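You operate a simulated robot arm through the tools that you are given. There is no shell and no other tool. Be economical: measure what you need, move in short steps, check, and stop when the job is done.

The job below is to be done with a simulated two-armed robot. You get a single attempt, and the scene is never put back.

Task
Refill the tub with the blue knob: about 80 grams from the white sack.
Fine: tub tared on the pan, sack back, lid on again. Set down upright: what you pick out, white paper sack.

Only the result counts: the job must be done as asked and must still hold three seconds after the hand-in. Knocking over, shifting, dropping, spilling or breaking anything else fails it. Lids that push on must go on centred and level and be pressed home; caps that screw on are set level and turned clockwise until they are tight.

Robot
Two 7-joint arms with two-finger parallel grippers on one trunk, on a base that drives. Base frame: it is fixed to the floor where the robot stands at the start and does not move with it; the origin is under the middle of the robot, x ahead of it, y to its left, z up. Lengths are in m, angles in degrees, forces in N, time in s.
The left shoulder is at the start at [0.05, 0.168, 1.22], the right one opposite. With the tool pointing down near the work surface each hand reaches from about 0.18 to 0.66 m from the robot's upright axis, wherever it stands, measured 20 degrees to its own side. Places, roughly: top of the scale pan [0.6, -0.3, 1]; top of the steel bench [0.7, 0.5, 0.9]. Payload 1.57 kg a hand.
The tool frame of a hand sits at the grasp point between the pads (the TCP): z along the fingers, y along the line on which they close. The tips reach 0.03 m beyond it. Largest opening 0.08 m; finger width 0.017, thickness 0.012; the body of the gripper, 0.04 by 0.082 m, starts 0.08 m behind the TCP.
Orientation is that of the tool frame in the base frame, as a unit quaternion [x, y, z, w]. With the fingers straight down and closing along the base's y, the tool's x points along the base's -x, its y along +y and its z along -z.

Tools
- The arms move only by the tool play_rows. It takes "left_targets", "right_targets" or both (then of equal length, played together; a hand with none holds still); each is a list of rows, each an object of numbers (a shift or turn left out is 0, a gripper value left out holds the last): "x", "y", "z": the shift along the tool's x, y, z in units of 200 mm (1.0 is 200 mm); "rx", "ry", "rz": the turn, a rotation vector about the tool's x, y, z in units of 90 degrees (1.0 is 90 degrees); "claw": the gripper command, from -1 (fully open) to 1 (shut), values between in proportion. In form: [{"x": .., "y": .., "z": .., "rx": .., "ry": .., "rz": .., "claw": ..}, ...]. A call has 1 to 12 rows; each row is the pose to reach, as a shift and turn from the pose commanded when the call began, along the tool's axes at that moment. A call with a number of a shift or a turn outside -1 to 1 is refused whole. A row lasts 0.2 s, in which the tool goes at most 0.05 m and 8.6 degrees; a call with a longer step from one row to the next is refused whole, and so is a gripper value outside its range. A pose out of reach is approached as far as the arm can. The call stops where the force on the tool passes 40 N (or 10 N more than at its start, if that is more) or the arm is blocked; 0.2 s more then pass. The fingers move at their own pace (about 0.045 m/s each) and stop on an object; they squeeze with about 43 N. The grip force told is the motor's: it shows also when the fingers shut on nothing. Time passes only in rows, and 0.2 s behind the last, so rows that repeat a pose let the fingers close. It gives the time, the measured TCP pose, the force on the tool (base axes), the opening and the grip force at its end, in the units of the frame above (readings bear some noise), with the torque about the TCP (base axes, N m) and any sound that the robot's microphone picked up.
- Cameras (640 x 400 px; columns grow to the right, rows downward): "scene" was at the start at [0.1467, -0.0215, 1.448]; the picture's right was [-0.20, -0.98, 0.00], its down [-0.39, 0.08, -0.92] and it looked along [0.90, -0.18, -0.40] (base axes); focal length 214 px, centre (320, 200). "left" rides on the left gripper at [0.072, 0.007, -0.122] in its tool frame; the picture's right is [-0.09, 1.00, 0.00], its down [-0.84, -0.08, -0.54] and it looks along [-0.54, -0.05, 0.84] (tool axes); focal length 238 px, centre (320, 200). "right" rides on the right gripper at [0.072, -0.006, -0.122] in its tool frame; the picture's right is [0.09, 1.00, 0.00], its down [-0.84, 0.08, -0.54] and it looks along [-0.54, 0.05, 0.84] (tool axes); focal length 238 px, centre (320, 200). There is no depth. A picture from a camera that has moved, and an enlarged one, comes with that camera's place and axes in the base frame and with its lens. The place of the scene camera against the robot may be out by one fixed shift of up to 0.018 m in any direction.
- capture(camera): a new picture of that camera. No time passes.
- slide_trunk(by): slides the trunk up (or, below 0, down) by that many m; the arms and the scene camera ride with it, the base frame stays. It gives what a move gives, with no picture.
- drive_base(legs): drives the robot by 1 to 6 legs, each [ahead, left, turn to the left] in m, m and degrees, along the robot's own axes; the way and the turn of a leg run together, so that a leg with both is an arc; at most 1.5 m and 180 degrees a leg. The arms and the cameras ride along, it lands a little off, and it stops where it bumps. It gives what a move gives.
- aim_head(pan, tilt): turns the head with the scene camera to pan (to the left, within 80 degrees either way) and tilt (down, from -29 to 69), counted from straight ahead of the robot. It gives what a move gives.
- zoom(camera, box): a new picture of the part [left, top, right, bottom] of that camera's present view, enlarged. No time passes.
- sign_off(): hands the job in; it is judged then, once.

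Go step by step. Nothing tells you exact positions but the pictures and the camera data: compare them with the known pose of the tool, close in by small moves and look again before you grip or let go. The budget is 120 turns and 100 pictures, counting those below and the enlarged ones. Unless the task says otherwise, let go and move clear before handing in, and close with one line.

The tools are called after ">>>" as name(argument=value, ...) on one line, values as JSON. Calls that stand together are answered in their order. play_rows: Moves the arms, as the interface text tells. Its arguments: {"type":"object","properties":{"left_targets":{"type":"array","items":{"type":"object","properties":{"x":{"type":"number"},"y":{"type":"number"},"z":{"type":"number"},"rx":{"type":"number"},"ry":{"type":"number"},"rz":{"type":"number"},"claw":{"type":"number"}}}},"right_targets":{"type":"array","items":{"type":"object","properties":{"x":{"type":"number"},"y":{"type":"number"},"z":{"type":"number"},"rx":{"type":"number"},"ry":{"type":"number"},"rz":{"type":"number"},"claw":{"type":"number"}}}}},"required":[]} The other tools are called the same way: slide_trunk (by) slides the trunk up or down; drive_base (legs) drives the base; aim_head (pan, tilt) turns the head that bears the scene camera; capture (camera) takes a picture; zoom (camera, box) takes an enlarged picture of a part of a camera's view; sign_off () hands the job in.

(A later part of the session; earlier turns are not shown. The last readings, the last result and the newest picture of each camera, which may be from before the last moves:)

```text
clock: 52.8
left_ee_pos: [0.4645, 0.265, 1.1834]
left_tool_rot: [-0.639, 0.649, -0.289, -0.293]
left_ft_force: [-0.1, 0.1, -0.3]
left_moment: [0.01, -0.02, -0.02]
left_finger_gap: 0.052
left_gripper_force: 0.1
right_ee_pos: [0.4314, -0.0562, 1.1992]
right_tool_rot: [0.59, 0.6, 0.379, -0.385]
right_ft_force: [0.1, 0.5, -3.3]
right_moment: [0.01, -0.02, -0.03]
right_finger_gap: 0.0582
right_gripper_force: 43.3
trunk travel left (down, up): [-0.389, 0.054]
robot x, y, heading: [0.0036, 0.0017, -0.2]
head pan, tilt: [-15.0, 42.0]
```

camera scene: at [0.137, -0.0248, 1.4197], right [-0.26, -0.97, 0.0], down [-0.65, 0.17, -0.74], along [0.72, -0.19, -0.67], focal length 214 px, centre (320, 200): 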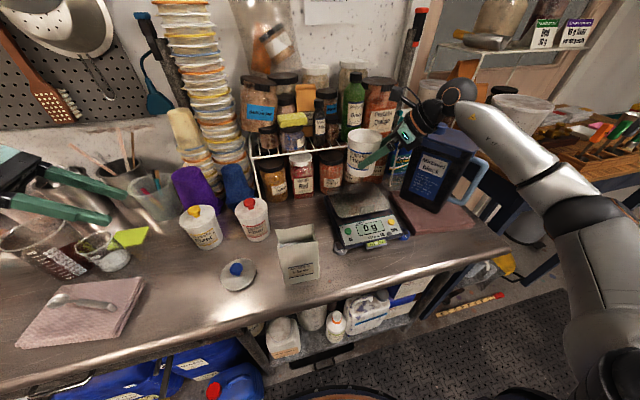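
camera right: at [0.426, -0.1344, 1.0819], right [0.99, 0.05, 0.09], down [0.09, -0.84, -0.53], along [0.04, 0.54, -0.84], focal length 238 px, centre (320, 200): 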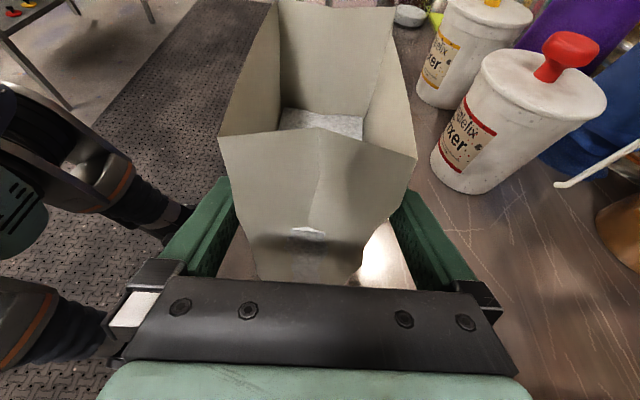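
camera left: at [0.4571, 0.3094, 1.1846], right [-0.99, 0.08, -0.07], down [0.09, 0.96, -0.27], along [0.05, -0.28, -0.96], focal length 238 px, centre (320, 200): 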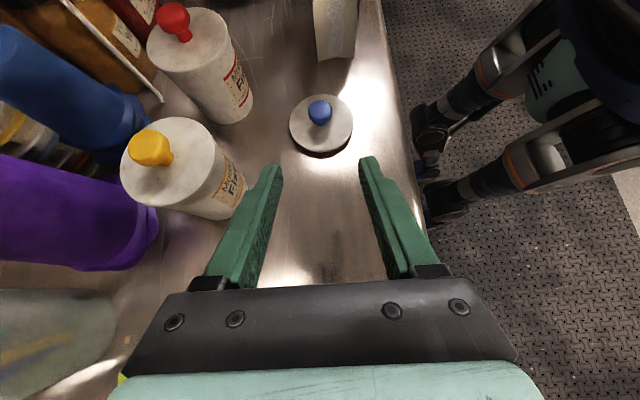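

>>> play_rows(right_targets=[{"x": -0.07, "y": 0.07, "z": -0.153, "rx": -0.076, "rz": 0.035}, {"x": -0.14, "y": 0.14, "z": -0.306, "rx": -0.152, "rz": 0.07}, {"x": -0.21, "y": 0.21, "z": -0.459, "rx": -0.228, "rz": 0.105}, {"x": -0.28, "y": 0.28, "z": -0.612, "rx": -0.304, "rz": 0.14}, {"x": -0.35, "y": 0.35, "z": -0.765, "rx": -0.38, "rz": 0.175}, {"x": -0.42, "y": 0.418, "z": -0.917, "rx": -0.455, "rz": 0.209}])

>>> capture(camera="scene")

```text
clock: 54.2
left_ee_pos: [0.4645, 0.2645, 1.1827]
left_tool_rot: [-0.64, 0.649, -0.289, -0.293]
left_ft_force: [0.2, -0.2, -0.6]
left_moment: [0.0, 0.0, 0.0]
left_finger_gap: 0.0517
left_gripper_force: 0.0
right_ee_pos: [0.5184, -0.2566, 1.1989]
right_tool_rot: [0.776, 0.327, 0.497, -0.21]
right_ft_force: [-0.4, 0.0, -2.8]
right_moment: [0.0, 0.02, 0.01]
right_finger_gap: 0.0584
right_gripper_force: 43.4
trunk travel left (down, up): [-0.389, 0.054]
robot x, y, heading: [-0.0024, -0.0017, 0.0]
head pan, tilt: [-15.0, 42.0]
```

```text
38 pictures are left
camera scene: at [0.137, -0.025, 1.4197], right [-0.26, -0.97, 0.0], down [-0.65, 0.17, -0.74], along [0.72, -0.19, -0.67], focal length 214 px, centre (320, 200)
```

scene: 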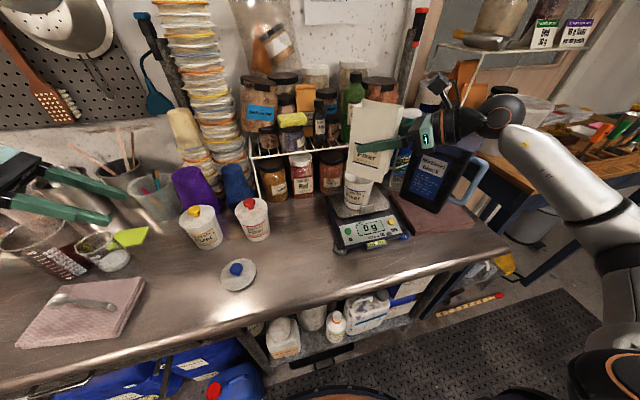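

All clear. I'll move to the pour position (lip above the tub centre) and tilt to 40°.

>>> play_rows(right_targets=[{"x": -0.06, "y": 0.045, "z": -0.025, "ry": -0.074}, {"x": -0.12, "y": 0.09, "z": -0.05, "ry": -0.148}, {"x": -0.18, "y": 0.135, "z": -0.075, "ry": -0.222}, {"x": -0.24, "y": 0.18, "z": -0.1, "ry": -0.296}, {"x": -0.29, "y": 0.225, "z": -0.12, "ry": -0.37}, {"x": -0.34, "y": 0.263, "z": -0.14, "ry": -0.444}])

>>> capture(camera="right")

>>> zoom(camera="scene", box=[310, 100, 470, 260])

```text
clock: 55.6
left_ee_pos: [0.464, 0.2645, 1.1828]
left_tool_rot: [-0.639, 0.65, -0.289, -0.294]
left_ft_force: [-0.4, -0.4, -0.2]
left_moment: [0.02, -0.02, 0.0]
left_finger_gap: 0.052
left_gripper_force: 0.0
right_ee_pos: [0.5169, -0.3303, 1.1496]
right_tool_rot: [0.899, 0.38, 0.201, -0.085]
right_ft_force: [-0.1, 0.5, -3.0]
right_moment: [0.01, 0.0, -0.01]
right_finger_gap: 0.0585
right_gripper_force: 43.0
trunk travel left (down, up): [-0.389, 0.054]
robot x, y, heading: [-0.0019, 0.0012, 0.1]
head pan, tilt: [-15.0, 42.0]
```

```text
37 pictures are left
camera right: at [0.5217, -0.3154, 1.2898], right [0.77, -0.63, 0.04], down [-0.63, -0.76, 0.13], along [-0.05, -0.13, -0.99], focal length 238 px, centre (320, 200)
```

right: 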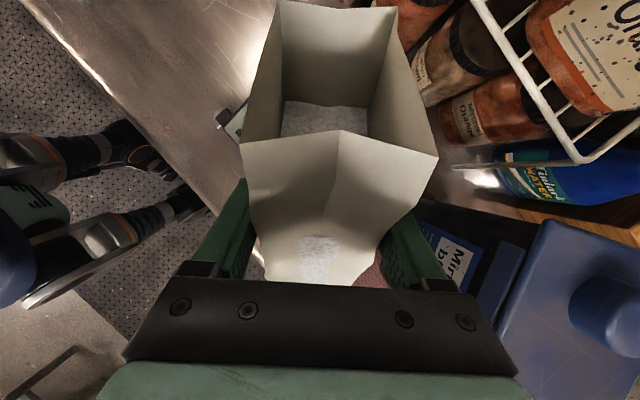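

```text
2.50 times, centred on (390, 180) of scene
camera zoom: at [0.1374, -0.0246, 1.4196], right [-0.26, -0.97, 0.0], down [-0.65, 0.17, -0.74], along [0.72, -0.19, -0.67], focal length 536 px, centre (145, 250)
```

zoom: 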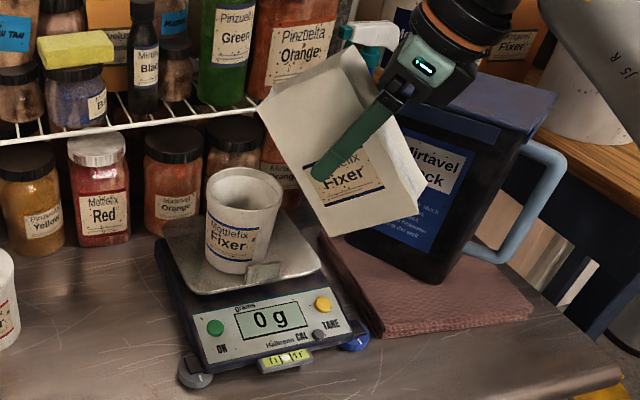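

The sack mouth is lined up with the tub. I'll lower 4 cm and tilt on to 52°.

>>> play_rows(right_targets=[{"x": -0.042, "z": 0.09}, {"x": -0.084, "z": 0.181}, {"x": -0.084, "z": 0.181, "ry": -0.045}, {"x": -0.084, "z": 0.181, "ry": -0.09}, {"x": -0.084, "z": 0.181, "ry": -0.133}, {"x": -0.084, "z": 0.181, "ry": -0.133}])

>>> zoom(camera="scene", box=[310, 100, 470, 260])

```text
clock: 57.0
left_ee_pos: [0.4642, 0.2641, 1.1834]
left_tool_rot: [-0.64, 0.649, -0.289, -0.293]
left_ft_force: [-0.2, -0.2, -0.2]
left_moment: [-0.01, 0.04, 0.02]
left_finger_gap: 0.0522
left_gripper_force: 0.0
right_ee_pos: [0.5176, -0.3315, 1.1089]
right_tool_rot: [0.915, 0.387, 0.107, -0.045]
right_ft_force: [-0.4, -0.2, -2.1]
right_moment: [0.0, -0.02, 0.0]
right_finger_gap: 0.0582
right_gripper_force: 42.7
trunk travel left (down, up): [-0.389, 0.054]
robot x, y, heading: [-0.0009, -0.0023, -0.1]
head pan, tilt: [-15.0, 42.0]
```

```text
2.50 times, centred on (390, 180) of scene
camera zoom: at [0.137, -0.0249, 1.4197], right [-0.26, -0.97, 0.0], down [-0.65, 0.17, -0.74], along [0.72, -0.19, -0.67], focal length 536 px, centre (145, 250)
```

zoom: 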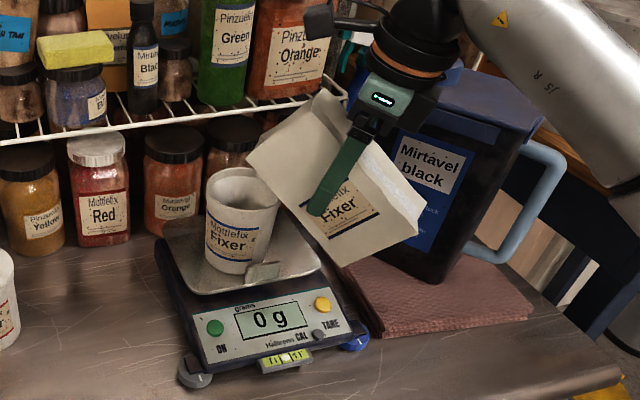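

No pour yet (0 g). The scene view suggests the lip is slightly short of the tub centre, so I'll shift a few mm and tilt to 60°.

>>> play_rows(right_targets=[{"x": 0.028, "y": -0.014, "z": 0.006, "ry": -0.03}, {"x": 0.028, "y": -0.014, "z": 0.006, "ry": -0.06}, {"x": 0.028, "y": -0.014, "z": 0.006, "ry": -0.089}, {"x": 0.028, "y": -0.014, "z": 0.006, "ry": -0.089}])

>>> zoom(camera="scene", box=[350, 140, 430, 250])

```text
clock: 58.0
left_ee_pos: [0.4642, 0.2645, 1.1824]
left_tool_rot: [-0.64, 0.65, -0.288, -0.293]
left_ft_force: [-0.1, 0.5, 0.5]
left_moment: [0.01, -0.02, 0.01]
left_finger_gap: 0.0518
left_gripper_force: 0.2
right_ee_pos: [0.5198, -0.3232, 1.109]
right_tool_rot: [0.92, 0.389, 0.043, -0.018]
right_ft_force: [-0.9, -0.4, -2.5]
right_moment: [0.03, -0.03, 0.0]
right_finger_gap: 0.0585
right_gripper_force: 42.9
trunk travel left (down, up): [-0.389, 0.054]
robot x, y, heading: [-0.0023, 0.0001, 0.0]
head pan, tilt: [-15.0, 42.0]
```

```text
3.64 times, centred on (390, 195) of scene
camera zoom: at [0.1371, -0.0249, 1.4197], right [-0.26, -0.97, 0.0], down [-0.65, 0.17, -0.74], along [0.72, -0.19, -0.67], focal length 780 px, centre (66, 218)
```

zoom: 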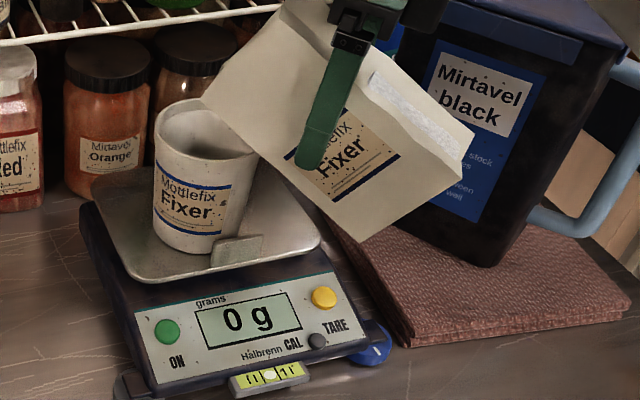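

The lip sits well over the opening, still 0 g. I'll tilt further in steps.

>>> play_rows(right_targets=[{"ry": -0.03}, {"ry": -0.055}, {"ry": -0.055}, {"ry": -0.055}])

>>> zoom(camera="scene", box=[350, 140, 430, 250])

```text
clock: 59.0
left_ee_pos: [0.4646, 0.2642, 1.1832]
left_tool_rot: [-0.64, 0.649, -0.289, -0.293]
left_ft_force: [-0.3, -0.5, -1.0]
left_moment: [0.02, -0.02, 0.02]
left_finger_gap: 0.0521
left_gripper_force: 0.1
right_ee_pos: [0.519, -0.3239, 1.1088]
right_tool_rot: [0.921, 0.389, 0.003, -0.001]
right_ft_force: [0.0, -0.1, -3.0]
right_moment: [0.03, -0.02, -0.03]
right_finger_gap: 0.0584
right_gripper_force: 42.8
trunk travel left (down, up): [-0.389, 0.054]
robot x, y, heading: [0.0028, -0.003, -0.0]
head pan, tilt: [-15.0, 42.0]
```

```text
3.64 times, centred on (390, 195) of scene
camera zoom: at [0.1371, -0.0247, 1.4197], right [-0.26, -0.97, 0.0], down [-0.65, 0.17, -0.74], along [0.72, -0.19, -0.67], focal length 780 px, centre (66, 218)
```

zoom: 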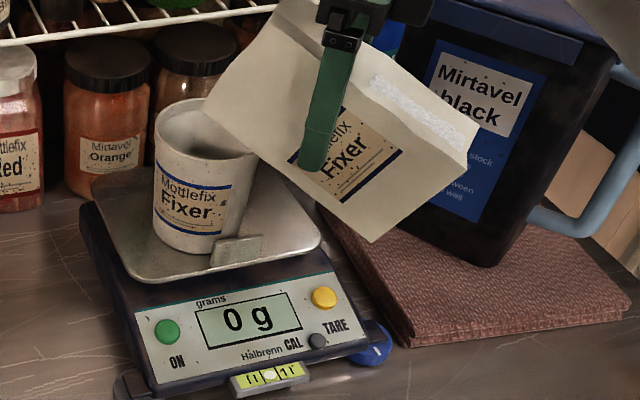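

>>> play_rows(right_targets=[{"ry": -0.03}, {"ry": -0.055}, {"ry": -0.055}, {"ry": -0.055}])

>>> zoom(camera="scene", box=[350, 140, 430, 250])

>>> capture(camera="right")

```text
clock: 60.0
left_ee_pos: [0.4642, 0.2637, 1.1823]
left_tool_rot: [-0.639, 0.65, -0.289, -0.293]
left_ft_force: [-0.9, 0.0, 0.3]
left_moment: [0.03, 0.0, -0.01]
left_finger_gap: 0.0519
left_gripper_force: 0.1
right_ee_pos: [0.5205, -0.3247, 1.1099]
right_tool_rot: [0.921, 0.388, -0.036, 0.015]
right_ft_force: [0.9, 0.2, -3.7]
right_moment: [0.02, -0.03, 0.01]
right_finger_gap: 0.0585
right_gripper_force: 43.3
trunk travel left (down, up): [-0.389, 0.054]
robot x, y, heading: [0.0027, -0.0005, -0.1]
head pan, tilt: [-15.0, 42.0]
```

```text
3.64 times, centred on (390, 195) of scene
camera zoom: at [0.1371, -0.0247, 1.4197], right [-0.26, -0.97, 0.0], down [-0.65, 0.17, -0.74], along [0.72, -0.19, -0.67], focal length 780 px, centre (66, 218)
```

zoom: 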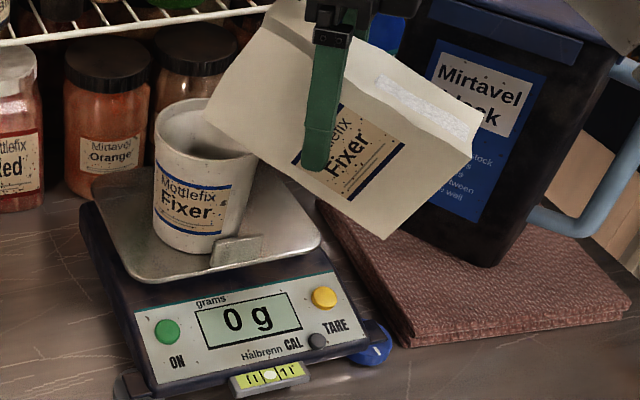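

```text
31 pictures are left
camera right: at [0.5712, -0.2605, 1.2252], right [0.78, -0.63, -0.01], down [-0.5, -0.62, 0.61], along [-0.38, -0.47, -0.8], focal length 238 px, centre (320, 200)
```

right: 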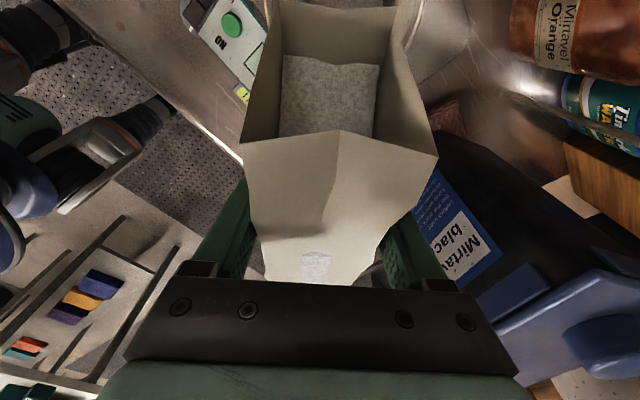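

Inside the sack the powder surface is creeping toward the lip. I'll continue in 5° steps.

>>> play_rows(right_targets=[{"ry": -0.028}, {"ry": -0.055}, {"ry": -0.055}, {"ry": -0.055}])

>>> zoom(camera="scene", box=[350, 140, 430, 250])

```text
clock: 61.0
left_ee_pos: [0.465, 0.2648, 1.1827]
left_tool_rot: [-0.64, 0.649, -0.289, -0.293]
left_ft_force: [0.1, -0.1, 0.8]
left_moment: [0.01, -0.03, -0.01]
left_finger_gap: 0.0521
left_gripper_force: 0.1
right_ee_pos: [0.5204, -0.3242, 1.11]
right_tool_rot: [0.918, 0.388, -0.077, 0.032]
right_ft_force: [-0.3, -0.5, -2.2]
right_moment: [-0.02, -0.02, 0.0]
right_finger_gap: 0.0581
right_gripper_force: 43.1
trunk travel left (down, up): [-0.389, 0.054]
robot x, y, heading: [-0.0005, -0.0064, 0.0]
head pan, tilt: [-15.0, 42.0]
```

```text
3.64 times, centred on (390, 195) of scene
camera zoom: at [0.1371, -0.0247, 1.4197], right [-0.26, -0.97, 0.0], down [-0.65, 0.17, -0.74], along [0.72, -0.19, -0.67], focal length 780 px, centre (66, 218)
```

zoom: 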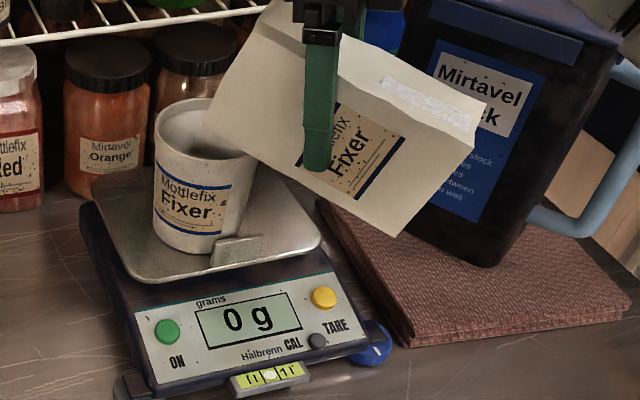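

>>> play_rows(right_targets=[{"ry": -0.028, "z": -0.04}, {"ry": -0.045, "z": -0.05}, {"ry": -0.045, "z": -0.05}, {"ry": -0.045, "z": -0.05}])

>>> zoom(camera="scene", box=[350, 140, 430, 250])

```text
clock: 62.0
left_ee_pos: [0.4652, 0.265, 1.183]
left_tool_rot: [-0.639, 0.649, -0.289, -0.294]
left_ft_force: [-0.6, -0.3, -0.7]
left_moment: [0.03, 0.0, 0.03]
left_finger_gap: 0.0521
left_gripper_force: 0.0
right_ee_pos: [0.5216, -0.3228, 1.1192]
right_tool_rot: [0.915, 0.386, -0.109, 0.046]
right_ft_force: [-0.9, 0.0, -2.5]
right_moment: [0.0, -0.03, -0.01]
right_finger_gap: 0.0582
right_gripper_force: 42.7
trunk travel left (down, up): [-0.389, 0.054]
robot x, y, heading: [0.0013, 0.0003, -0.0]
head pan, tilt: [-15.0, 42.0]
```

```text
3.64 times, centred on (390, 195) of scene
camera zoom: at [0.1372, -0.0247, 1.4197], right [-0.26, -0.97, 0.0], down [-0.65, 0.17, -0.74], along [0.72, -0.19, -0.67], focal length 780 px, centre (66, 218)
```

zoom: 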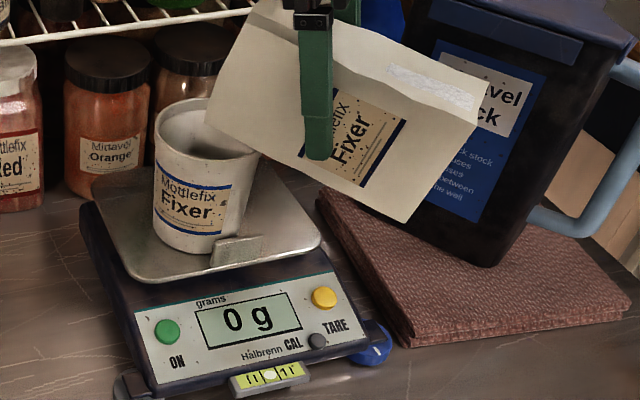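

>>> play_rows(right_targets=[{"ry": -0.028}, {"ry": -0.045}, {"ry": -0.045}, {"ry": -0.045}, {"ry": -0.045}])

>>> zoom(camera="scene", box=[350, 140, 430, 250])

>>> capture(camera="right")

```text
clock: 63.2
left_ee_pos: [0.4648, 0.264, 1.1825]
left_tool_rot: [-0.639, 0.65, -0.288, -0.293]
left_ft_force: [0.3, -0.5, -0.8]
left_moment: [-0.01, 0.0, -0.03]
left_finger_gap: 0.0521
left_gripper_force: 0.0
right_ee_pos: [0.5214, -0.3232, 1.1173]
right_tool_rot: [0.911, 0.384, -0.14, 0.06]
right_ft_force: [-0.8, 0.0, -2.0]
right_moment: [0.04, 0.0, 0.0]
right_finger_gap: 0.0582
right_gripper_force: 43.1
trunk travel left (down, up): [-0.389, 0.054]
robot x, y, heading: [-0.0004, -0.0005, 0.1]
head pan, tilt: [-15.0, 42.0]
```

```text
3.64 times, centred on (390, 195) of scene
camera zoom: at [0.1371, -0.0247, 1.4197], right [-0.26, -0.97, 0.0], down [-0.65, 0.17, -0.74], along [0.72, -0.19, -0.67], focal length 780 px, centre (66, 218)
```

zoom: 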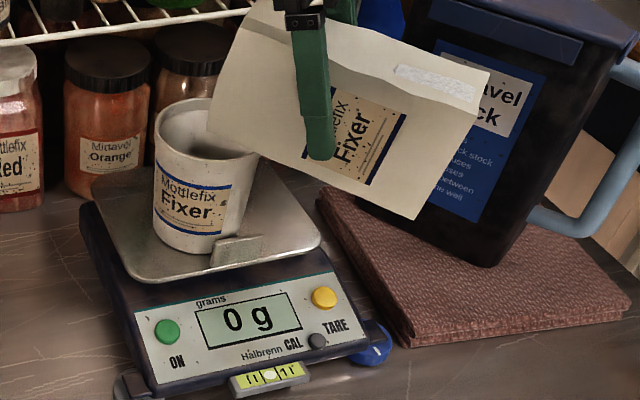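

```text
27 pictures are left
camera right: at [0.5896, -0.2417, 1.2132], right [0.78, -0.63, -0.03], down [-0.39, -0.51, 0.77], along [-0.5, -0.59, -0.64], focal length 238 px, centre (320, 200)
```

right: 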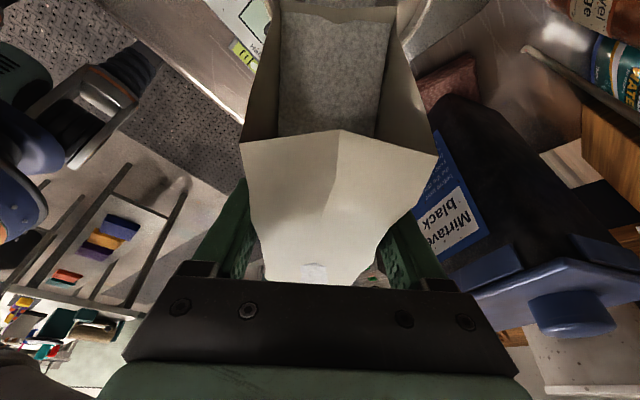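

The powder is now almost at the lip. Smaller steps from here.

>>> play_rows(right_targets=[{"ry": -0.03}, {"ry": -0.03}])

>>> zoom(camera="scene", box=[350, 140, 430, 250])

```text
clock: 63.8
left_ee_pos: [0.4652, 0.2641, 1.1835]
left_tool_rot: [-0.639, 0.65, -0.288, -0.293]
left_ft_force: [0.8, 0.2, 0.8]
left_moment: [-0.01, 0.02, -0.01]
left_finger_gap: 0.0519
left_gripper_force: 0.1
right_ee_pos: [0.5208, -0.323, 1.1184]
right_tool_rot: [0.907, 0.383, -0.162, 0.069]
right_ft_force: [0.2, 0.4, -2.0]
right_moment: [0.03, -0.04, -0.01]
right_finger_gap: 0.058
right_gripper_force: 43.1
trunk travel left (down, up): [-0.389, 0.054]
robot x, y, heading: [-0.001, 0.0016, -0.1]
head pan, tilt: [-15.0, 42.0]
```

```text
3.64 times, centred on (390, 195) of scene
camera zoom: at [0.1371, -0.0249, 1.4197], right [-0.26, -0.97, 0.0], down [-0.65, 0.17, -0.74], along [0.72, -0.19, -0.67], focal length 780 px, centre (66, 218)
```

zoom: 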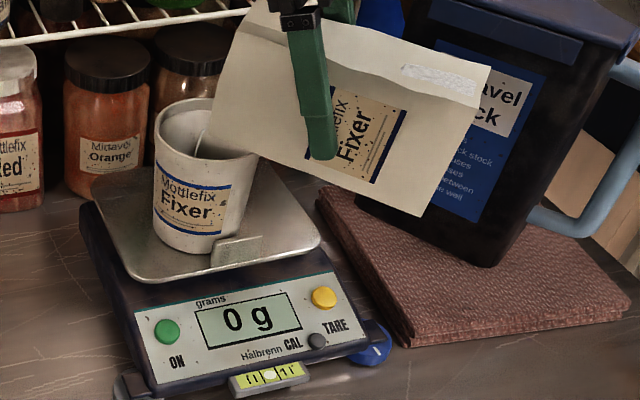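

A thin stream has started, falling inside the tub. I'll hold briefly and read.

>>> play_rows(right_targets=[{"ry": 0}, {"ry": 0}])

>>> zoom(camera="scene", box=[350, 140, 430, 250])

```text
clock: 64.4
left_ee_pos: [0.4632, 0.2641, 1.1837]
left_tool_rot: [-0.639, 0.65, -0.288, -0.293]
left_ft_force: [0.1, 0.2, -0.4]
left_moment: [0.03, 0.02, 0.03]
left_finger_gap: 0.0519
left_gripper_force: 0.1
right_ee_pos: [0.5218, -0.3239, 1.1184]
right_tool_rot: [0.906, 0.384, -0.162, 0.069]
right_ft_force: [0.0, 0.1, -3.7]
right_moment: [0.05, 0.0, 0.0]
right_finger_gap: 0.0585
right_gripper_force: 42.8
trunk travel left (down, up): [-0.389, 0.054]
robot x, y, heading: [0.0015, -0.0021, 0.1]
head pan, tilt: [-15.0, 42.0]
```

```text
3.64 times, centred on (390, 195) of scene
camera zoom: at [0.1371, -0.0247, 1.4197], right [-0.26, -0.97, 0.0], down [-0.65, 0.17, -0.74], along [0.72, -0.19, -0.67], focal length 780 px, centre (66, 218)
```

zoom: 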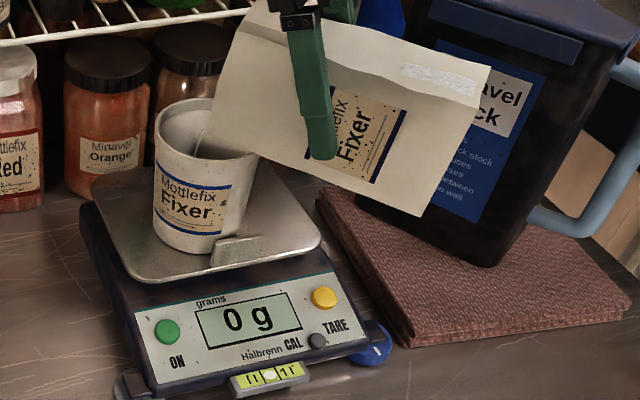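

>>> play_rows(right_targets=[{"ry": 0}, {"ry": 0}, {"ry": 0}, {"ry": 0}])

>>> zoom(camera="scene", box=[350, 140, 430, 250])

```text
clock: 65.4
left_ee_pos: [0.4636, 0.2646, 1.183]
left_tool_rot: [-0.639, 0.649, -0.289, -0.293]
left_ft_force: [0.3, -1.0, -0.2]
left_moment: [-0.01, -0.01, -0.02]
left_finger_gap: 0.0522
left_gripper_force: 0.1
right_ee_pos: [0.5208, -0.3234, 1.1184]
right_tool_rot: [0.907, 0.383, -0.161, 0.067]
right_ft_force: [1.1, -0.4, -3.4]
right_moment: [0.04, -0.02, -0.02]
right_finger_gap: 0.0583
right_gripper_force: 43.5
trunk travel left (down, up): [-0.389, 0.054]
robot x, y, heading: [-0.0001, -0.0027, 0.0]
head pan, tilt: [-15.0, 42.0]
```

```text
3.64 times, centred on (390, 195) of scene
camera zoom: at [0.1371, -0.0247, 1.4197], right [-0.26, -0.97, 0.0], down [-0.65, 0.17, -0.74], along [0.72, -0.19, -0.67], focal length 780 px, centre (66, 218)
```

zoom: 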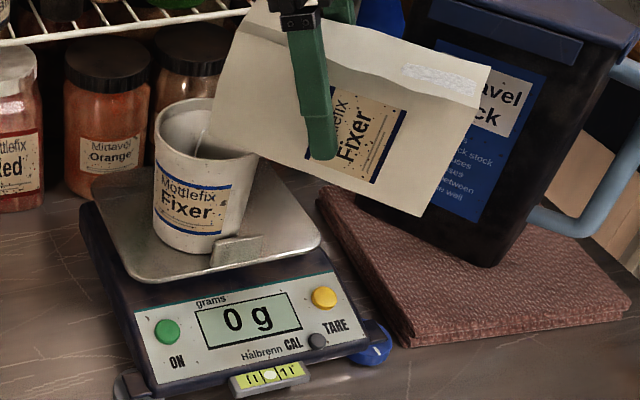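

There's a stream but it's very slow. I'll tilt 2.5° more and hold a second.

>>> play_rows(right_targets=[{"ry": -0.028}, {"ry": -0.028}, {"ry": -0.028}, {"ry": -0.028}])

>>> zoom(camera="scene", box=[350, 140, 430, 250])

```text
clock: 66.4
left_ee_pos: [0.4646, 0.2652, 1.1834]
left_tool_rot: [-0.639, 0.65, -0.288, -0.293]
left_ft_force: [-1.4, -0.8, 0.1]
left_moment: [0.04, 0.01, -0.05]
left_finger_gap: 0.0519
left_gripper_force: 0.0
right_ee_pos: [0.5215, -0.3229, 1.1184]
right_tool_rot: [0.903, 0.382, -0.182, 0.078]
right_ft_force: [0.7, 0.5, -2.9]
right_moment: [0.03, -0.03, 0.01]
right_finger_gap: 0.0585
right_gripper_force: 43.2
trunk travel left (down, up): [-0.389, 0.054]
robot x, y, heading: [-0.0032, -0.0025, -0.0]
head pan, tilt: [-15.0, 42.0]
```

```text
3.64 times, centred on (390, 195) of scene
camera zoom: at [0.1371, -0.0248, 1.4197], right [-0.26, -0.97, 0.0], down [-0.65, 0.17, -0.74], along [0.72, -0.19, -0.67], focal length 780 px, centre (66, 218)
```

zoom: 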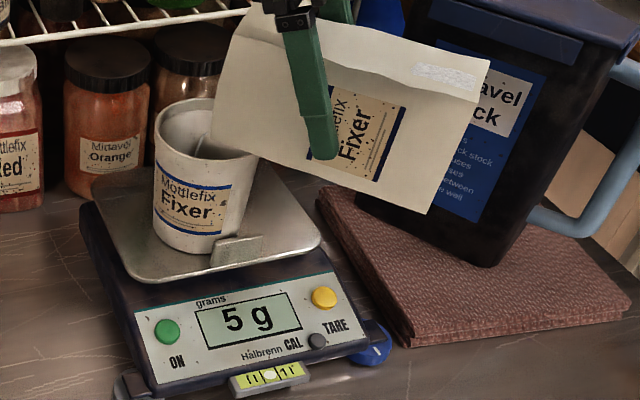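

5 g now. I'll add 2° and hold.

>>> play_rows(right_targets=[{"ry": -0.022}, {"ry": -0.022}, {"ry": -0.022}, {"ry": -0.022}, {"ry": -0.022}])

>>> zoom(camera="scene", box=[350, 140, 430, 250])

```text
clock: 67.6
left_ee_pos: [0.4649, 0.2642, 1.1836]
left_tool_rot: [-0.64, 0.649, -0.289, -0.292]
left_ft_force: [-0.5, -0.9, -0.3]
left_moment: [0.05, 0.03, 0.01]
left_finger_gap: 0.0519
left_gripper_force: 0.1
right_ee_pos: [0.5204, -0.3238, 1.1189]
right_tool_rot: [0.899, 0.381, -0.197, 0.083]
right_ft_force: [0.7, -0.6, -2.4]
right_moment: [0.05, 0.0, 0.0]
right_finger_gap: 0.0586
right_gripper_force: 43.0
trunk travel left (down, up): [-0.389, 0.054]
robot x, y, heading: [-0.0002, 0.0014, 0.1]
head pan, tilt: [-15.0, 42.0]
```

```text
3.64 times, centred on (390, 195) of scene
camera zoom: at [0.1371, -0.0247, 1.4197], right [-0.26, -0.97, 0.0], down [-0.65, 0.17, -0.74], along [0.72, -0.19, -0.67], focal length 780 px, centre (66, 218)
```

zoom: 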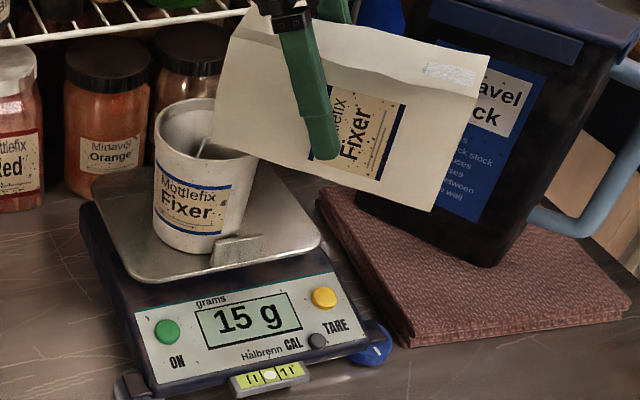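

15 g, roughly 10 g/s. One more 2° step and a 2 s hold.

>>> play_rows(right_targets=[{"ry": -0.022}, {"ry": -0.022}, {"ry": -0.022}, {"ry": -0.022}, {"ry": -0.022}, {"ry": -0.022}, {"ry": -0.022}])

>>> zoom(camera="scene", box=[350, 140, 430, 250])

```text
clock: 69.2
left_ee_pos: [0.4649, 0.2641, 1.1831]
left_tool_rot: [-0.639, 0.65, -0.289, -0.293]
left_ft_force: [-0.1, 0.2, 0.0]
left_moment: [0.02, 0.03, -0.03]
left_finger_gap: 0.052
left_gripper_force: 0.1
right_ee_pos: [0.5212, -0.3238, 1.1188]
right_tool_rot: [0.896, 0.379, -0.213, 0.091]
right_ft_force: [-0.3, 0.6, -2.2]
right_moment: [-0.03, -0.05, 0.03]
right_finger_gap: 0.0587
right_gripper_force: 43.4
trunk travel left (down, up): [-0.389, 0.054]
robot x, y, heading: [0.0004, -0.0035, 0.3]
head pan, tilt: [-15.0, 42.0]
```

```text
3.64 times, centred on (390, 195) of scene
camera zoom: at [0.1371, -0.0247, 1.4197], right [-0.26, -0.97, 0.0], down [-0.65, 0.17, -0.74], along [0.72, -0.19, -0.67], focal length 780 px, centre (66, 218)
```

zoom: 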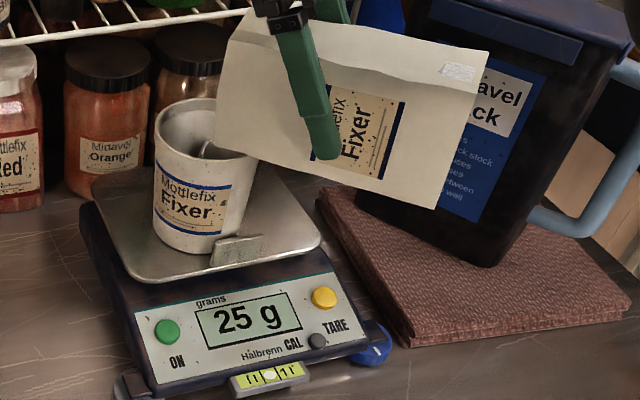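

25 g, and the stream's still central. I'll tilt 3° more, shift 3 mm forward, and hold 2 s.

>>> play_rows(right_targets=[{"ry": -0.033, "x": 0.015}, {"ry": -0.033, "x": 0.015}, {"ry": -0.033, "x": 0.015}, {"ry": -0.033, "x": 0.015}, {"ry": -0.033, "x": 0.015}, {"ry": -0.033, "x": 0.015}, {"ry": -0.033, "x": 0.015}, {"ry": -0.033, "x": 0.015}])

>>> zoom(camera="scene", box=[350, 140, 430, 250])

```text
clock: 71.0
left_ee_pos: [0.4641, 0.2652, 1.1831]
left_tool_rot: [-0.639, 0.65, -0.289, -0.294]
left_ft_force: [-0.2, 0.6, -0.3]
left_moment: [0.0, -0.02, -0.03]
left_finger_gap: 0.052
left_gripper_force: 0.0
right_ee_pos: [0.5237, -0.3215, 1.1178]
right_tool_rot: [0.891, 0.376, -0.236, 0.099]
right_ft_force: [-0.6, 0.3, -2.8]
right_moment: [0.03, -0.01, -0.01]
right_finger_gap: 0.0582
right_gripper_force: 43.2
trunk travel left (down, up): [-0.389, 0.054]
robot x, y, heading: [-0.002, -0.0013, -0.1]
head pan, tilt: [-15.0, 42.0]
```

```text
3.64 times, centred on (390, 195) of scene
camera zoom: at [0.1371, -0.0247, 1.4197], right [-0.26, -0.97, 0.0], down [-0.65, 0.17, -0.74], along [0.72, -0.19, -0.67], focal length 780 px, centre (66, 218)
```

zoom: 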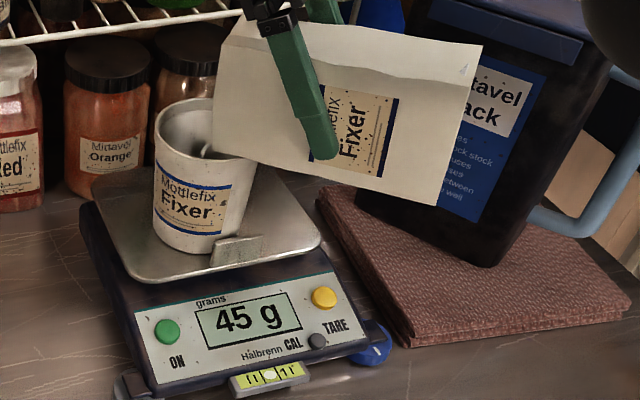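

45 g. Repeating with 2.5°.

>>> play_rows(right_targets=[{"ry": -0.028, "x": 0.005}, {"ry": -0.028, "x": 0.005}, {"ry": -0.028, "x": 0.005}, {"ry": -0.028, "x": 0.005}, {"ry": -0.028, "x": 0.005}, {"ry": -0.028, "x": 0.005}, {"ry": -0.028, "x": 0.005}])

>>> zoom(camera="scene", box=[350, 140, 430, 250])

```text
clock: 72.6
left_ee_pos: [0.4643, 0.2646, 1.1836]
left_tool_rot: [-0.639, 0.65, -0.289, -0.293]
left_ft_force: [-0.7, -0.2, -0.2]
left_moment: [0.01, 0.02, 0.03]
left_finger_gap: 0.0519
left_gripper_force: 0.1
right_ee_pos: [0.523, -0.3208, 1.1177]
right_tool_rot: [0.885, 0.374, -0.256, 0.109]
right_ft_force: [-0.2, -0.8, 2.7]
right_moment: [0.4, -0.18, -0.03]
right_finger_gap: 0.0586
right_gripper_force: 43.0
trunk travel left (down, up): [-0.389, 0.054]
robot x, y, heading: [-0.0041, 0.0014, -0.1]
head pan, tilt: [-15.0, 42.0]
```

```text
3.64 times, centred on (390, 195) of scene
camera zoom: at [0.1366, -0.0244, 1.4198], right [-0.26, -0.97, 0.0], down [-0.65, 0.17, -0.74], along [0.72, -0.19, -0.67], focal length 780 px, centre (66, 218)
```

zoom: 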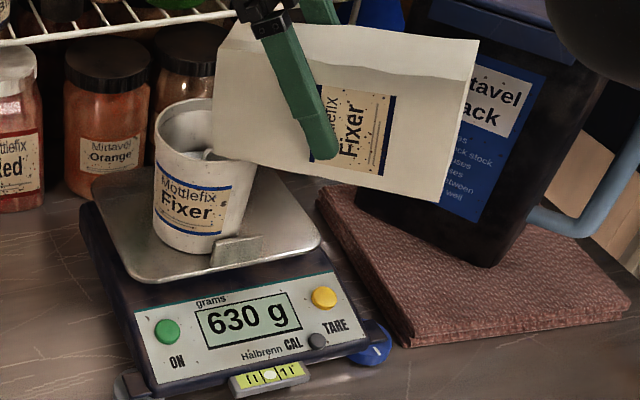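

The sack is resting on the tub rim (630 g reading). I'll lift straight up 1.5 cm and tilt back 4° to pause the flow.

>>> play_rows(right_targets=[{"x": -0.02, "z": -0.032, "ry": 0.02}, {"x": -0.04, "z": -0.0636, "ry": 0.045}, {"x": -0.04, "z": -0.0636, "ry": 0.045}])

>>> zoom(camera="scene", box=[350, 140, 430, 250])

```text
clock: 73.4
left_ee_pos: [0.4649, 0.2639, 1.1829]
left_tool_rot: [-0.639, 0.65, -0.289, -0.294]
left_ft_force: [-0.3, -1.4, 0.6]
left_moment: [0.03, 0.02, 0.0]
left_finger_gap: 0.052
left_gripper_force: 0.1
right_ee_pos: [0.5221, -0.321, 1.133]
right_tool_rot: [0.894, 0.377, -0.224, 0.095]
right_ft_force: [-0.1, -0.1, -2.2]
right_moment: [0.0, -0.04, 0.01]
right_finger_gap: 0.0584
right_gripper_force: 43.1
trunk travel left (down, up): [-0.389, 0.054]
robot x, y, heading: [0.0004, 0.0006, 0.1]
head pan, tilt: [-15.0, 42.0]
```

```text
3.64 times, centred on (390, 195) of scene
camera zoom: at [0.1371, -0.0246, 1.4197], right [-0.26, -0.97, 0.0], down [-0.65, 0.17, -0.74], along [0.72, -0.19, -0.67], focal length 780 px, centre (66, 218)
```

zoom: 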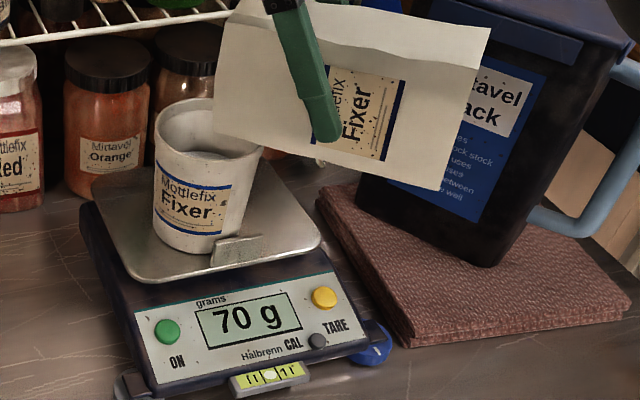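

70 g, flow stopped. A short tip back over to add about 10 g, then return.

>>> play_rows(right_targets=[{"ry": -0.045}, {"ry": -0.055}, {"ry": -0.055}, {"ry": -0.055}, {"ry": 0.0}, {"ry": 0.045}, {"ry": 0.045}])

>>> zoom(camera="scene", box=[350, 140, 430, 250])

```text
clock: 75.0
left_ee_pos: [0.4641, 0.2645, 1.1826]
left_tool_rot: [-0.639, 0.65, -0.288, -0.294]
left_ft_force: [-0.5, 1.1, 0.0]
left_moment: [-0.02, -0.01, 0.03]
left_finger_gap: 0.0521
left_gripper_force: 0.0
right_ee_pos: [0.5222, -0.3208, 1.1326]
right_tool_rot: [0.901, 0.381, -0.192, 0.082]
right_ft_force: [-0.2, 0.3, -2.5]
right_moment: [0.04, -0.03, 0.0]
right_finger_gap: 0.0583
right_gripper_force: 42.7
trunk travel left (down, up): [-0.389, 0.054]
robot x, y, heading: [-0.0004, 0.0034, -0.1]
head pan, tilt: [-15.0, 42.0]
```

```text
3.64 times, centred on (390, 195) of scene
camera zoom: at [0.1371, -0.0245, 1.4197], right [-0.26, -0.97, 0.0], down [-0.65, 0.17, -0.74], along [0.72, -0.19, -0.67], focal length 780 px, centre (66, 218)
```

zoom: 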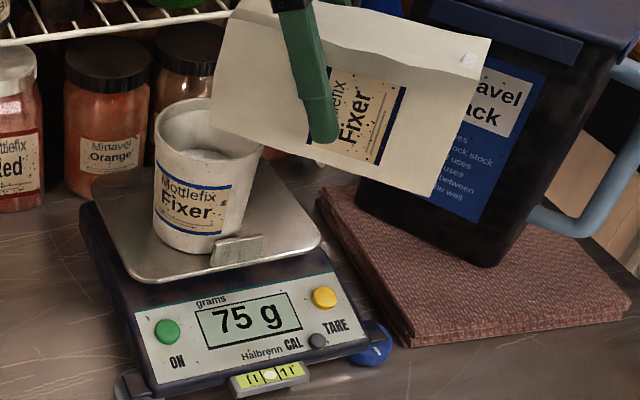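

75 g. One more short tip for about 5 g.

>>> play_rows(right_targets=[{"ry": -0.06}, {"ry": -0.112}, {"ry": -0.112}, {"ry": -0.112}, {"ry": -0.04}, {"ry": 0.04}, {"ry": 0.1}, {"ry": 0.15}])

>>> zoom(camera="scene", box=[350, 140, 430, 250])

```text
clock: 76.8
left_ee_pos: [0.465, 0.2639, 1.1829]
left_tool_rot: [-0.639, 0.649, -0.289, -0.293]
left_ft_force: [-0.3, -0.3, -0.6]
left_moment: [-0.01, -0.02, 0.0]
left_finger_gap: 0.0517
left_gripper_force: 0.0
right_ee_pos: [0.5237, -0.3192, 1.1327]
right_tool_rot: [0.917, 0.388, -0.084, 0.037]
right_ft_force: [0.0, 0.5, -2.1]
right_moment: [-0.01, -0.04, 0.0]
right_finger_gap: 0.0584
right_gripper_force: 42.9
trunk travel left (down, up): [-0.389, 0.054]
robot x, y, heading: [0.0012, 0.0019, 0.1]
head pan, tilt: [-15.0, 42.0]
```

```text
3.64 times, centred on (390, 195) of scene
camera zoom: at [0.1369, -0.025, 1.4197], right [-0.26, -0.97, 0.0], down [-0.65, 0.17, -0.74], along [0.72, -0.19, -0.67], focal length 780 px, centre (66, 218)
```

zoom: 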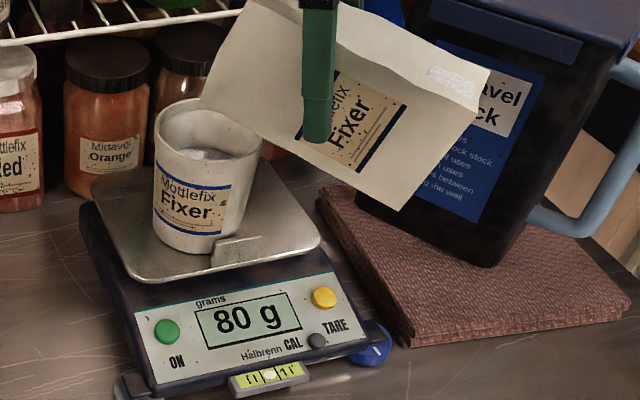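

80 g on the display. I'll bring the sack upright while lifting it away.

>>> play_rows(right_targets=[{"ry": 0.084, "z": -0.08, "x": -0.015}, {"ry": 0.168, "z": -0.16, "x": -0.03}, {"ry": 0.252, "z": -0.25, "x": -0.045}, {"ry": 0.336, "z": -0.3, "x": -0.055}, {"ry": 0.42, "z": -0.35, "x": -0.065}, {"ry": 0.504, "z": -0.35, "x": -0.065}, {"ry": 0.588, "z": -0.35, "x": -0.065}, {"ry": 0.672, "z": -0.35, "x": -0.065}, {"ry": 0.756, "z": -0.35, "x": -0.065}, {"ry": 0.838, "z": -0.35, "x": -0.065}])

```text
clock: 79.0
left_ee_pos: [0.4643, 0.265, 1.1837]
left_tool_rot: [-0.64, 0.649, -0.289, -0.292]
left_ft_force: [-0.2, 0.3, -1.3]
left_moment: [-0.03, -0.02, 0.02]
left_finger_gap: 0.0517
left_gripper_force: 0.1
right_ee_pos: [0.5237, -0.3221, 1.2032]
right_tool_rot: [0.777, 0.329, 0.495, -0.208]
right_ft_force: [-0.9, 0.8, -3.0]
right_moment: [-0.03, 0.0, 0.02]
right_finger_gap: 0.0582
right_gripper_force: 43.1
trunk travel left (down, up): [-0.389, 0.054]
robot x, y, heading: [-0.0003, -0.0013, 0.1]
head pan, tilt: [-15.0, 42.0]
```

>>> play_rows(right_targets=[{"x": 0.028, "y": -0.158, "z": 0.061, "rx": 0.0757, "rz": -0.0348}, {"x": 0.056, "y": -0.317, "z": 0.122, "rx": 0.1515, "rz": -0.0697}, {"x": 0.084, "y": -0.475, "z": 0.183, "rx": 0.227, "rz": -0.1045}, {"x": 0.111, "y": -0.633, "z": 0.243, "rx": 0.303, "rz": -0.139}, {"x": 0.139, "y": -0.79, "z": 0.304, "rx": 0.379, "rz": -0.174}, {"x": 0.167, "y": -0.95, "z": 0.365, "rx": 0.4545, "rz": -0.209}])

```text
clock: 80.4
left_ee_pos: [0.4659, 0.2655, 1.1829]
left_tool_rot: [-0.64, 0.649, -0.289, -0.293]
left_ft_force: [0.6, 0.2, 0.7]
left_moment: [0.03, 0.03, 0.0]
left_finger_gap: 0.052
left_gripper_force: 0.1
right_ee_pos: [0.4436, -0.1301, 1.2028]
right_tool_rot: [0.592, 0.601, 0.375, -0.384]
right_ft_force: [-0.3, 0.8, -1.9]
right_moment: [-0.02, 0.0, 0.0]
right_finger_gap: 0.0585
right_gripper_force: 42.9
trunk travel left (down, up): [-0.389, 0.054]
robot x, y, heading: [0.0005, 0.0003, 0.3]
head pan, tilt: [-15.0, 42.0]
```

>>> play_rows(right_targets=[{"x": 0.071, "y": -0.027, "z": 0.173}, {"x": 0.1425, "y": -0.054, "z": 0.346}, {"x": -0.03, "y": -0.054, "z": 0.425}, {"x": -0.204, "y": -0.054, "z": 0.505}, {"x": -0.377, "y": -0.054, "z": 0.584}, {"x": -0.55, "y": -0.054, "z": 0.664}, {"x": -0.7225, "y": -0.054, "z": 0.743}])

>>> zoom(camera="scene", box=[210, 150, 450, 300])

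```text
clock: 82.0
left_ee_pos: [0.4644, 0.2647, 1.1831]
left_tool_rot: [-0.64, 0.65, -0.288, -0.293]
left_ft_force: [0.3, 0.3, -0.5]
left_moment: [0.0, -0.02, 0.02]
left_finger_gap: 0.0521
left_gripper_force: 0.0
right_ee_pos: [0.4301, -0.0568, 1.008]
right_tool_rot: [0.594, 0.599, 0.376, -0.383]
right_ft_force: [0.7, 0.0, -2.0]
right_moment: [-0.04, 0.03, -0.01]
right_finger_gap: 0.0583
right_gripper_force: 43.0
trunk travel left (down, up): [-0.389, 0.054]
robot x, y, heading: [-0.0022, -0.0011, -0.0]
head pan, tilt: [-15.0, 42.0]
```

```text
2.67 times, centred on (330, 225) of scene
camera zoom: at [0.1371, -0.0247, 1.4197], right [-0.26, -0.97, 0.0], down [-0.65, 0.17, -0.74], along [0.72, -0.19, -0.67], focal length 572 px, centre (293, 133)
```

zoom: 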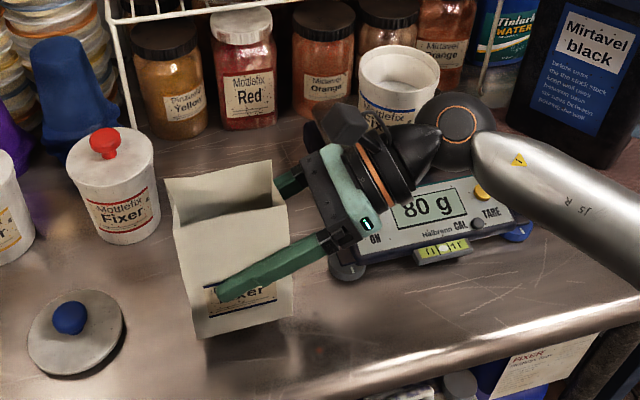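

The sack is upright above its old spot and the display reads 80 g. Lowering to the bench.

>>> play_rows(right_targets=[{"x": -0.08, "y": 0.005, "z": 0.037}, {"x": -0.15, "y": 0.005, "z": 0.07}, {"x": -0.173, "y": 0.005, "z": 0.08}])

>>> play_rows(right_targets=[{"x": -0.009, "z": 0.004}, {"x": -0.018, "z": 0.008}])

```text
clock: 82.8
left_ee_pos: [0.4644, 0.2643, 1.1828]
left_tool_rot: [-0.639, 0.65, -0.288, -0.293]
left_ft_force: [0.0, -0.1, -0.7]
left_moment: [0.05, -0.03, 0.01]
left_finger_gap: 0.0519
left_gripper_force: 0.1
right_ee_pos: [0.4313, -0.0572, 0.9701]
right_tool_rot: [0.593, 0.6, 0.375, -0.384]
right_ft_force: [0.3, 0.4, -1.8]
right_moment: [-0.01, -0.03, -0.01]
right_finger_gap: 0.0582
right_gripper_force: 42.7
trunk travel left (down, up): [-0.389, 0.054]
robot x, y, heading: [-0.0016, -0.0014, 0.0]
head pan, tilt: [-15.0, 42.0]
```

```text
clock: 83.4
left_ee_pos: [0.4642, 0.2647, 1.1837]
left_tool_rot: [-0.639, 0.65, -0.289, -0.293]
left_ft_force: [-0.4, -0.6, -0.6]
left_moment: [-0.01, 0.02, 0.02]
left_finger_gap: 0.0521
left_gripper_force: 0.0
right_ee_pos: [0.4312, -0.0578, 0.9668]
right_tool_rot: [0.593, 0.6, 0.376, -0.384]
right_ft_force: [-1.5, -1.7, 2.3]
right_moment: [0.07, -0.02, 0.0]
right_finger_gap: 0.0584
right_gripper_force: 43.0
trunk travel left (down, up): [-0.389, 0.054]
robot x, y, heading: [-0.0005, -0.0009, -0.0]
head pan, tilt: [-15.0, 42.0]
```

Contact with the bench. I'll release and back out along the finger direction.

>>> play_rows(right_targets=[{"claw": 0.1}, {"claw": -0.3}, {"claw": -0.8}, {"claw": -1}, {"claw": -1}])

>>> play_rows(right_targets=[{"z": -0.1}, {"z": -0.25}, {"z": -0.42}, {"z": -0.6}, {"z": -0.78, "x": 0.1}])

>>> capture(camera="scene")

```text
clock: 84.6
left_ee_pos: [0.4636, 0.2642, 1.1836]
left_tool_rot: [-0.639, 0.65, -0.288, -0.293]
left_ft_force: [0.3, 0.3, 0.1]
left_moment: [-0.01, -0.02, 0.0]
left_finger_gap: 0.0519
left_gripper_force: 0.0
right_ee_pos: [0.4303, -0.0574, 0.9653]
right_tool_rot: [0.593, 0.601, 0.374, -0.385]
right_ft_force: [-1.3, 0.2, 0.6]
right_moment: [0.01, -0.01, -0.01]
right_finger_gap: 0.08
right_gripper_force: 0.3
trunk travel left (down, up): [-0.389, 0.054]
robot x, y, heading: [0.0008, 0.0017, -0.1]
head pan, tilt: [-15.0, 42.0]
```

```text
clock: 85.8
left_ee_pos: [0.465, 0.2653, 1.1832]
left_tool_rot: [-0.639, 0.65, -0.288, -0.293]
left_ft_force: [0.4, -0.9, 0.6]
left_moment: [0.01, 0.02, -0.03]
left_finger_gap: 0.0521
left_gripper_force: 0.0
right_ee_pos: [0.4335, -0.1924, 1.0516]
right_tool_rot: [0.593, 0.6, 0.375, -0.384]
right_ft_force: [1.0, -0.5, 0.3]
right_moment: [-0.02, 0.04, -0.03]
right_finger_gap: 0.0803
right_gripper_force: 0.1
trunk travel left (down, up): [-0.389, 0.054]
robot x, y, heading: [0.0028, 0.0011, -0.1]
head pan, tilt: [-15.0, 42.0]
```

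```text
14 pictures are left
camera scene: at [0.1367, -0.0246, 1.4197], right [-0.26, -0.97, 0.0], down [-0.65, 0.17, -0.74], along [0.72, -0.19, -0.67], focal length 214 px, centre (320, 200)
```

scene: 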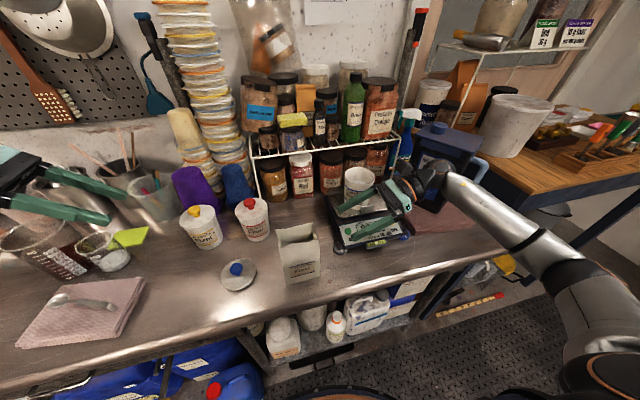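

The sack stands back in its place and the scale shows the tub steady. Next is the lid: I'll raise the right hand and pitch it straight down.

>>> play_rows(right_targets=[{"x": 0.15, "z": -0.07, "ry": -0.08}, {"x": 0.3, "z": -0.14, "ry": -0.16}, {"x": 0.45, "z": -0.21, "ry": -0.24}, {"x": 0.546, "z": -0.25, "ry": -0.32}, {"x": 0.6, "z": -0.28, "ry": -0.4}, {"x": 0.6, "z": -0.28, "ry": -0.48}, {"x": 0.6, "z": -0.28, "ry": -0.56}, {"x": 0.6, "z": -0.28, "ry": -0.64}, {"x": 0.6, "z": -0.28, "ry": -0.72}])

```text
clock: 87.8
left_ee_pos: [0.464, 0.2654, 1.1826]
left_tool_rot: [-0.639, 0.65, -0.289, -0.294]
left_ft_force: [-0.2, 0.0, -0.1]
left_moment: [-0.01, -0.04, 0.01]
left_finger_gap: 0.0519
left_gripper_force: 0.1
right_ee_pos: [0.4333, -0.1891, 1.183]
right_tool_rot: [0.702, 0.712, -0.002, -0.002]
right_ft_force: [0.3, 0.6, 1.3]
right_moment: [-0.02, 0.01, -0.01]
right_finger_gap: 0.0799
right_gripper_force: 0.1
trunk travel left (down, up): [-0.389, 0.054]
robot x, y, heading: [0.0022, 0.0003, 0.1]
head pan, tilt: [-15.0, 42.0]
```

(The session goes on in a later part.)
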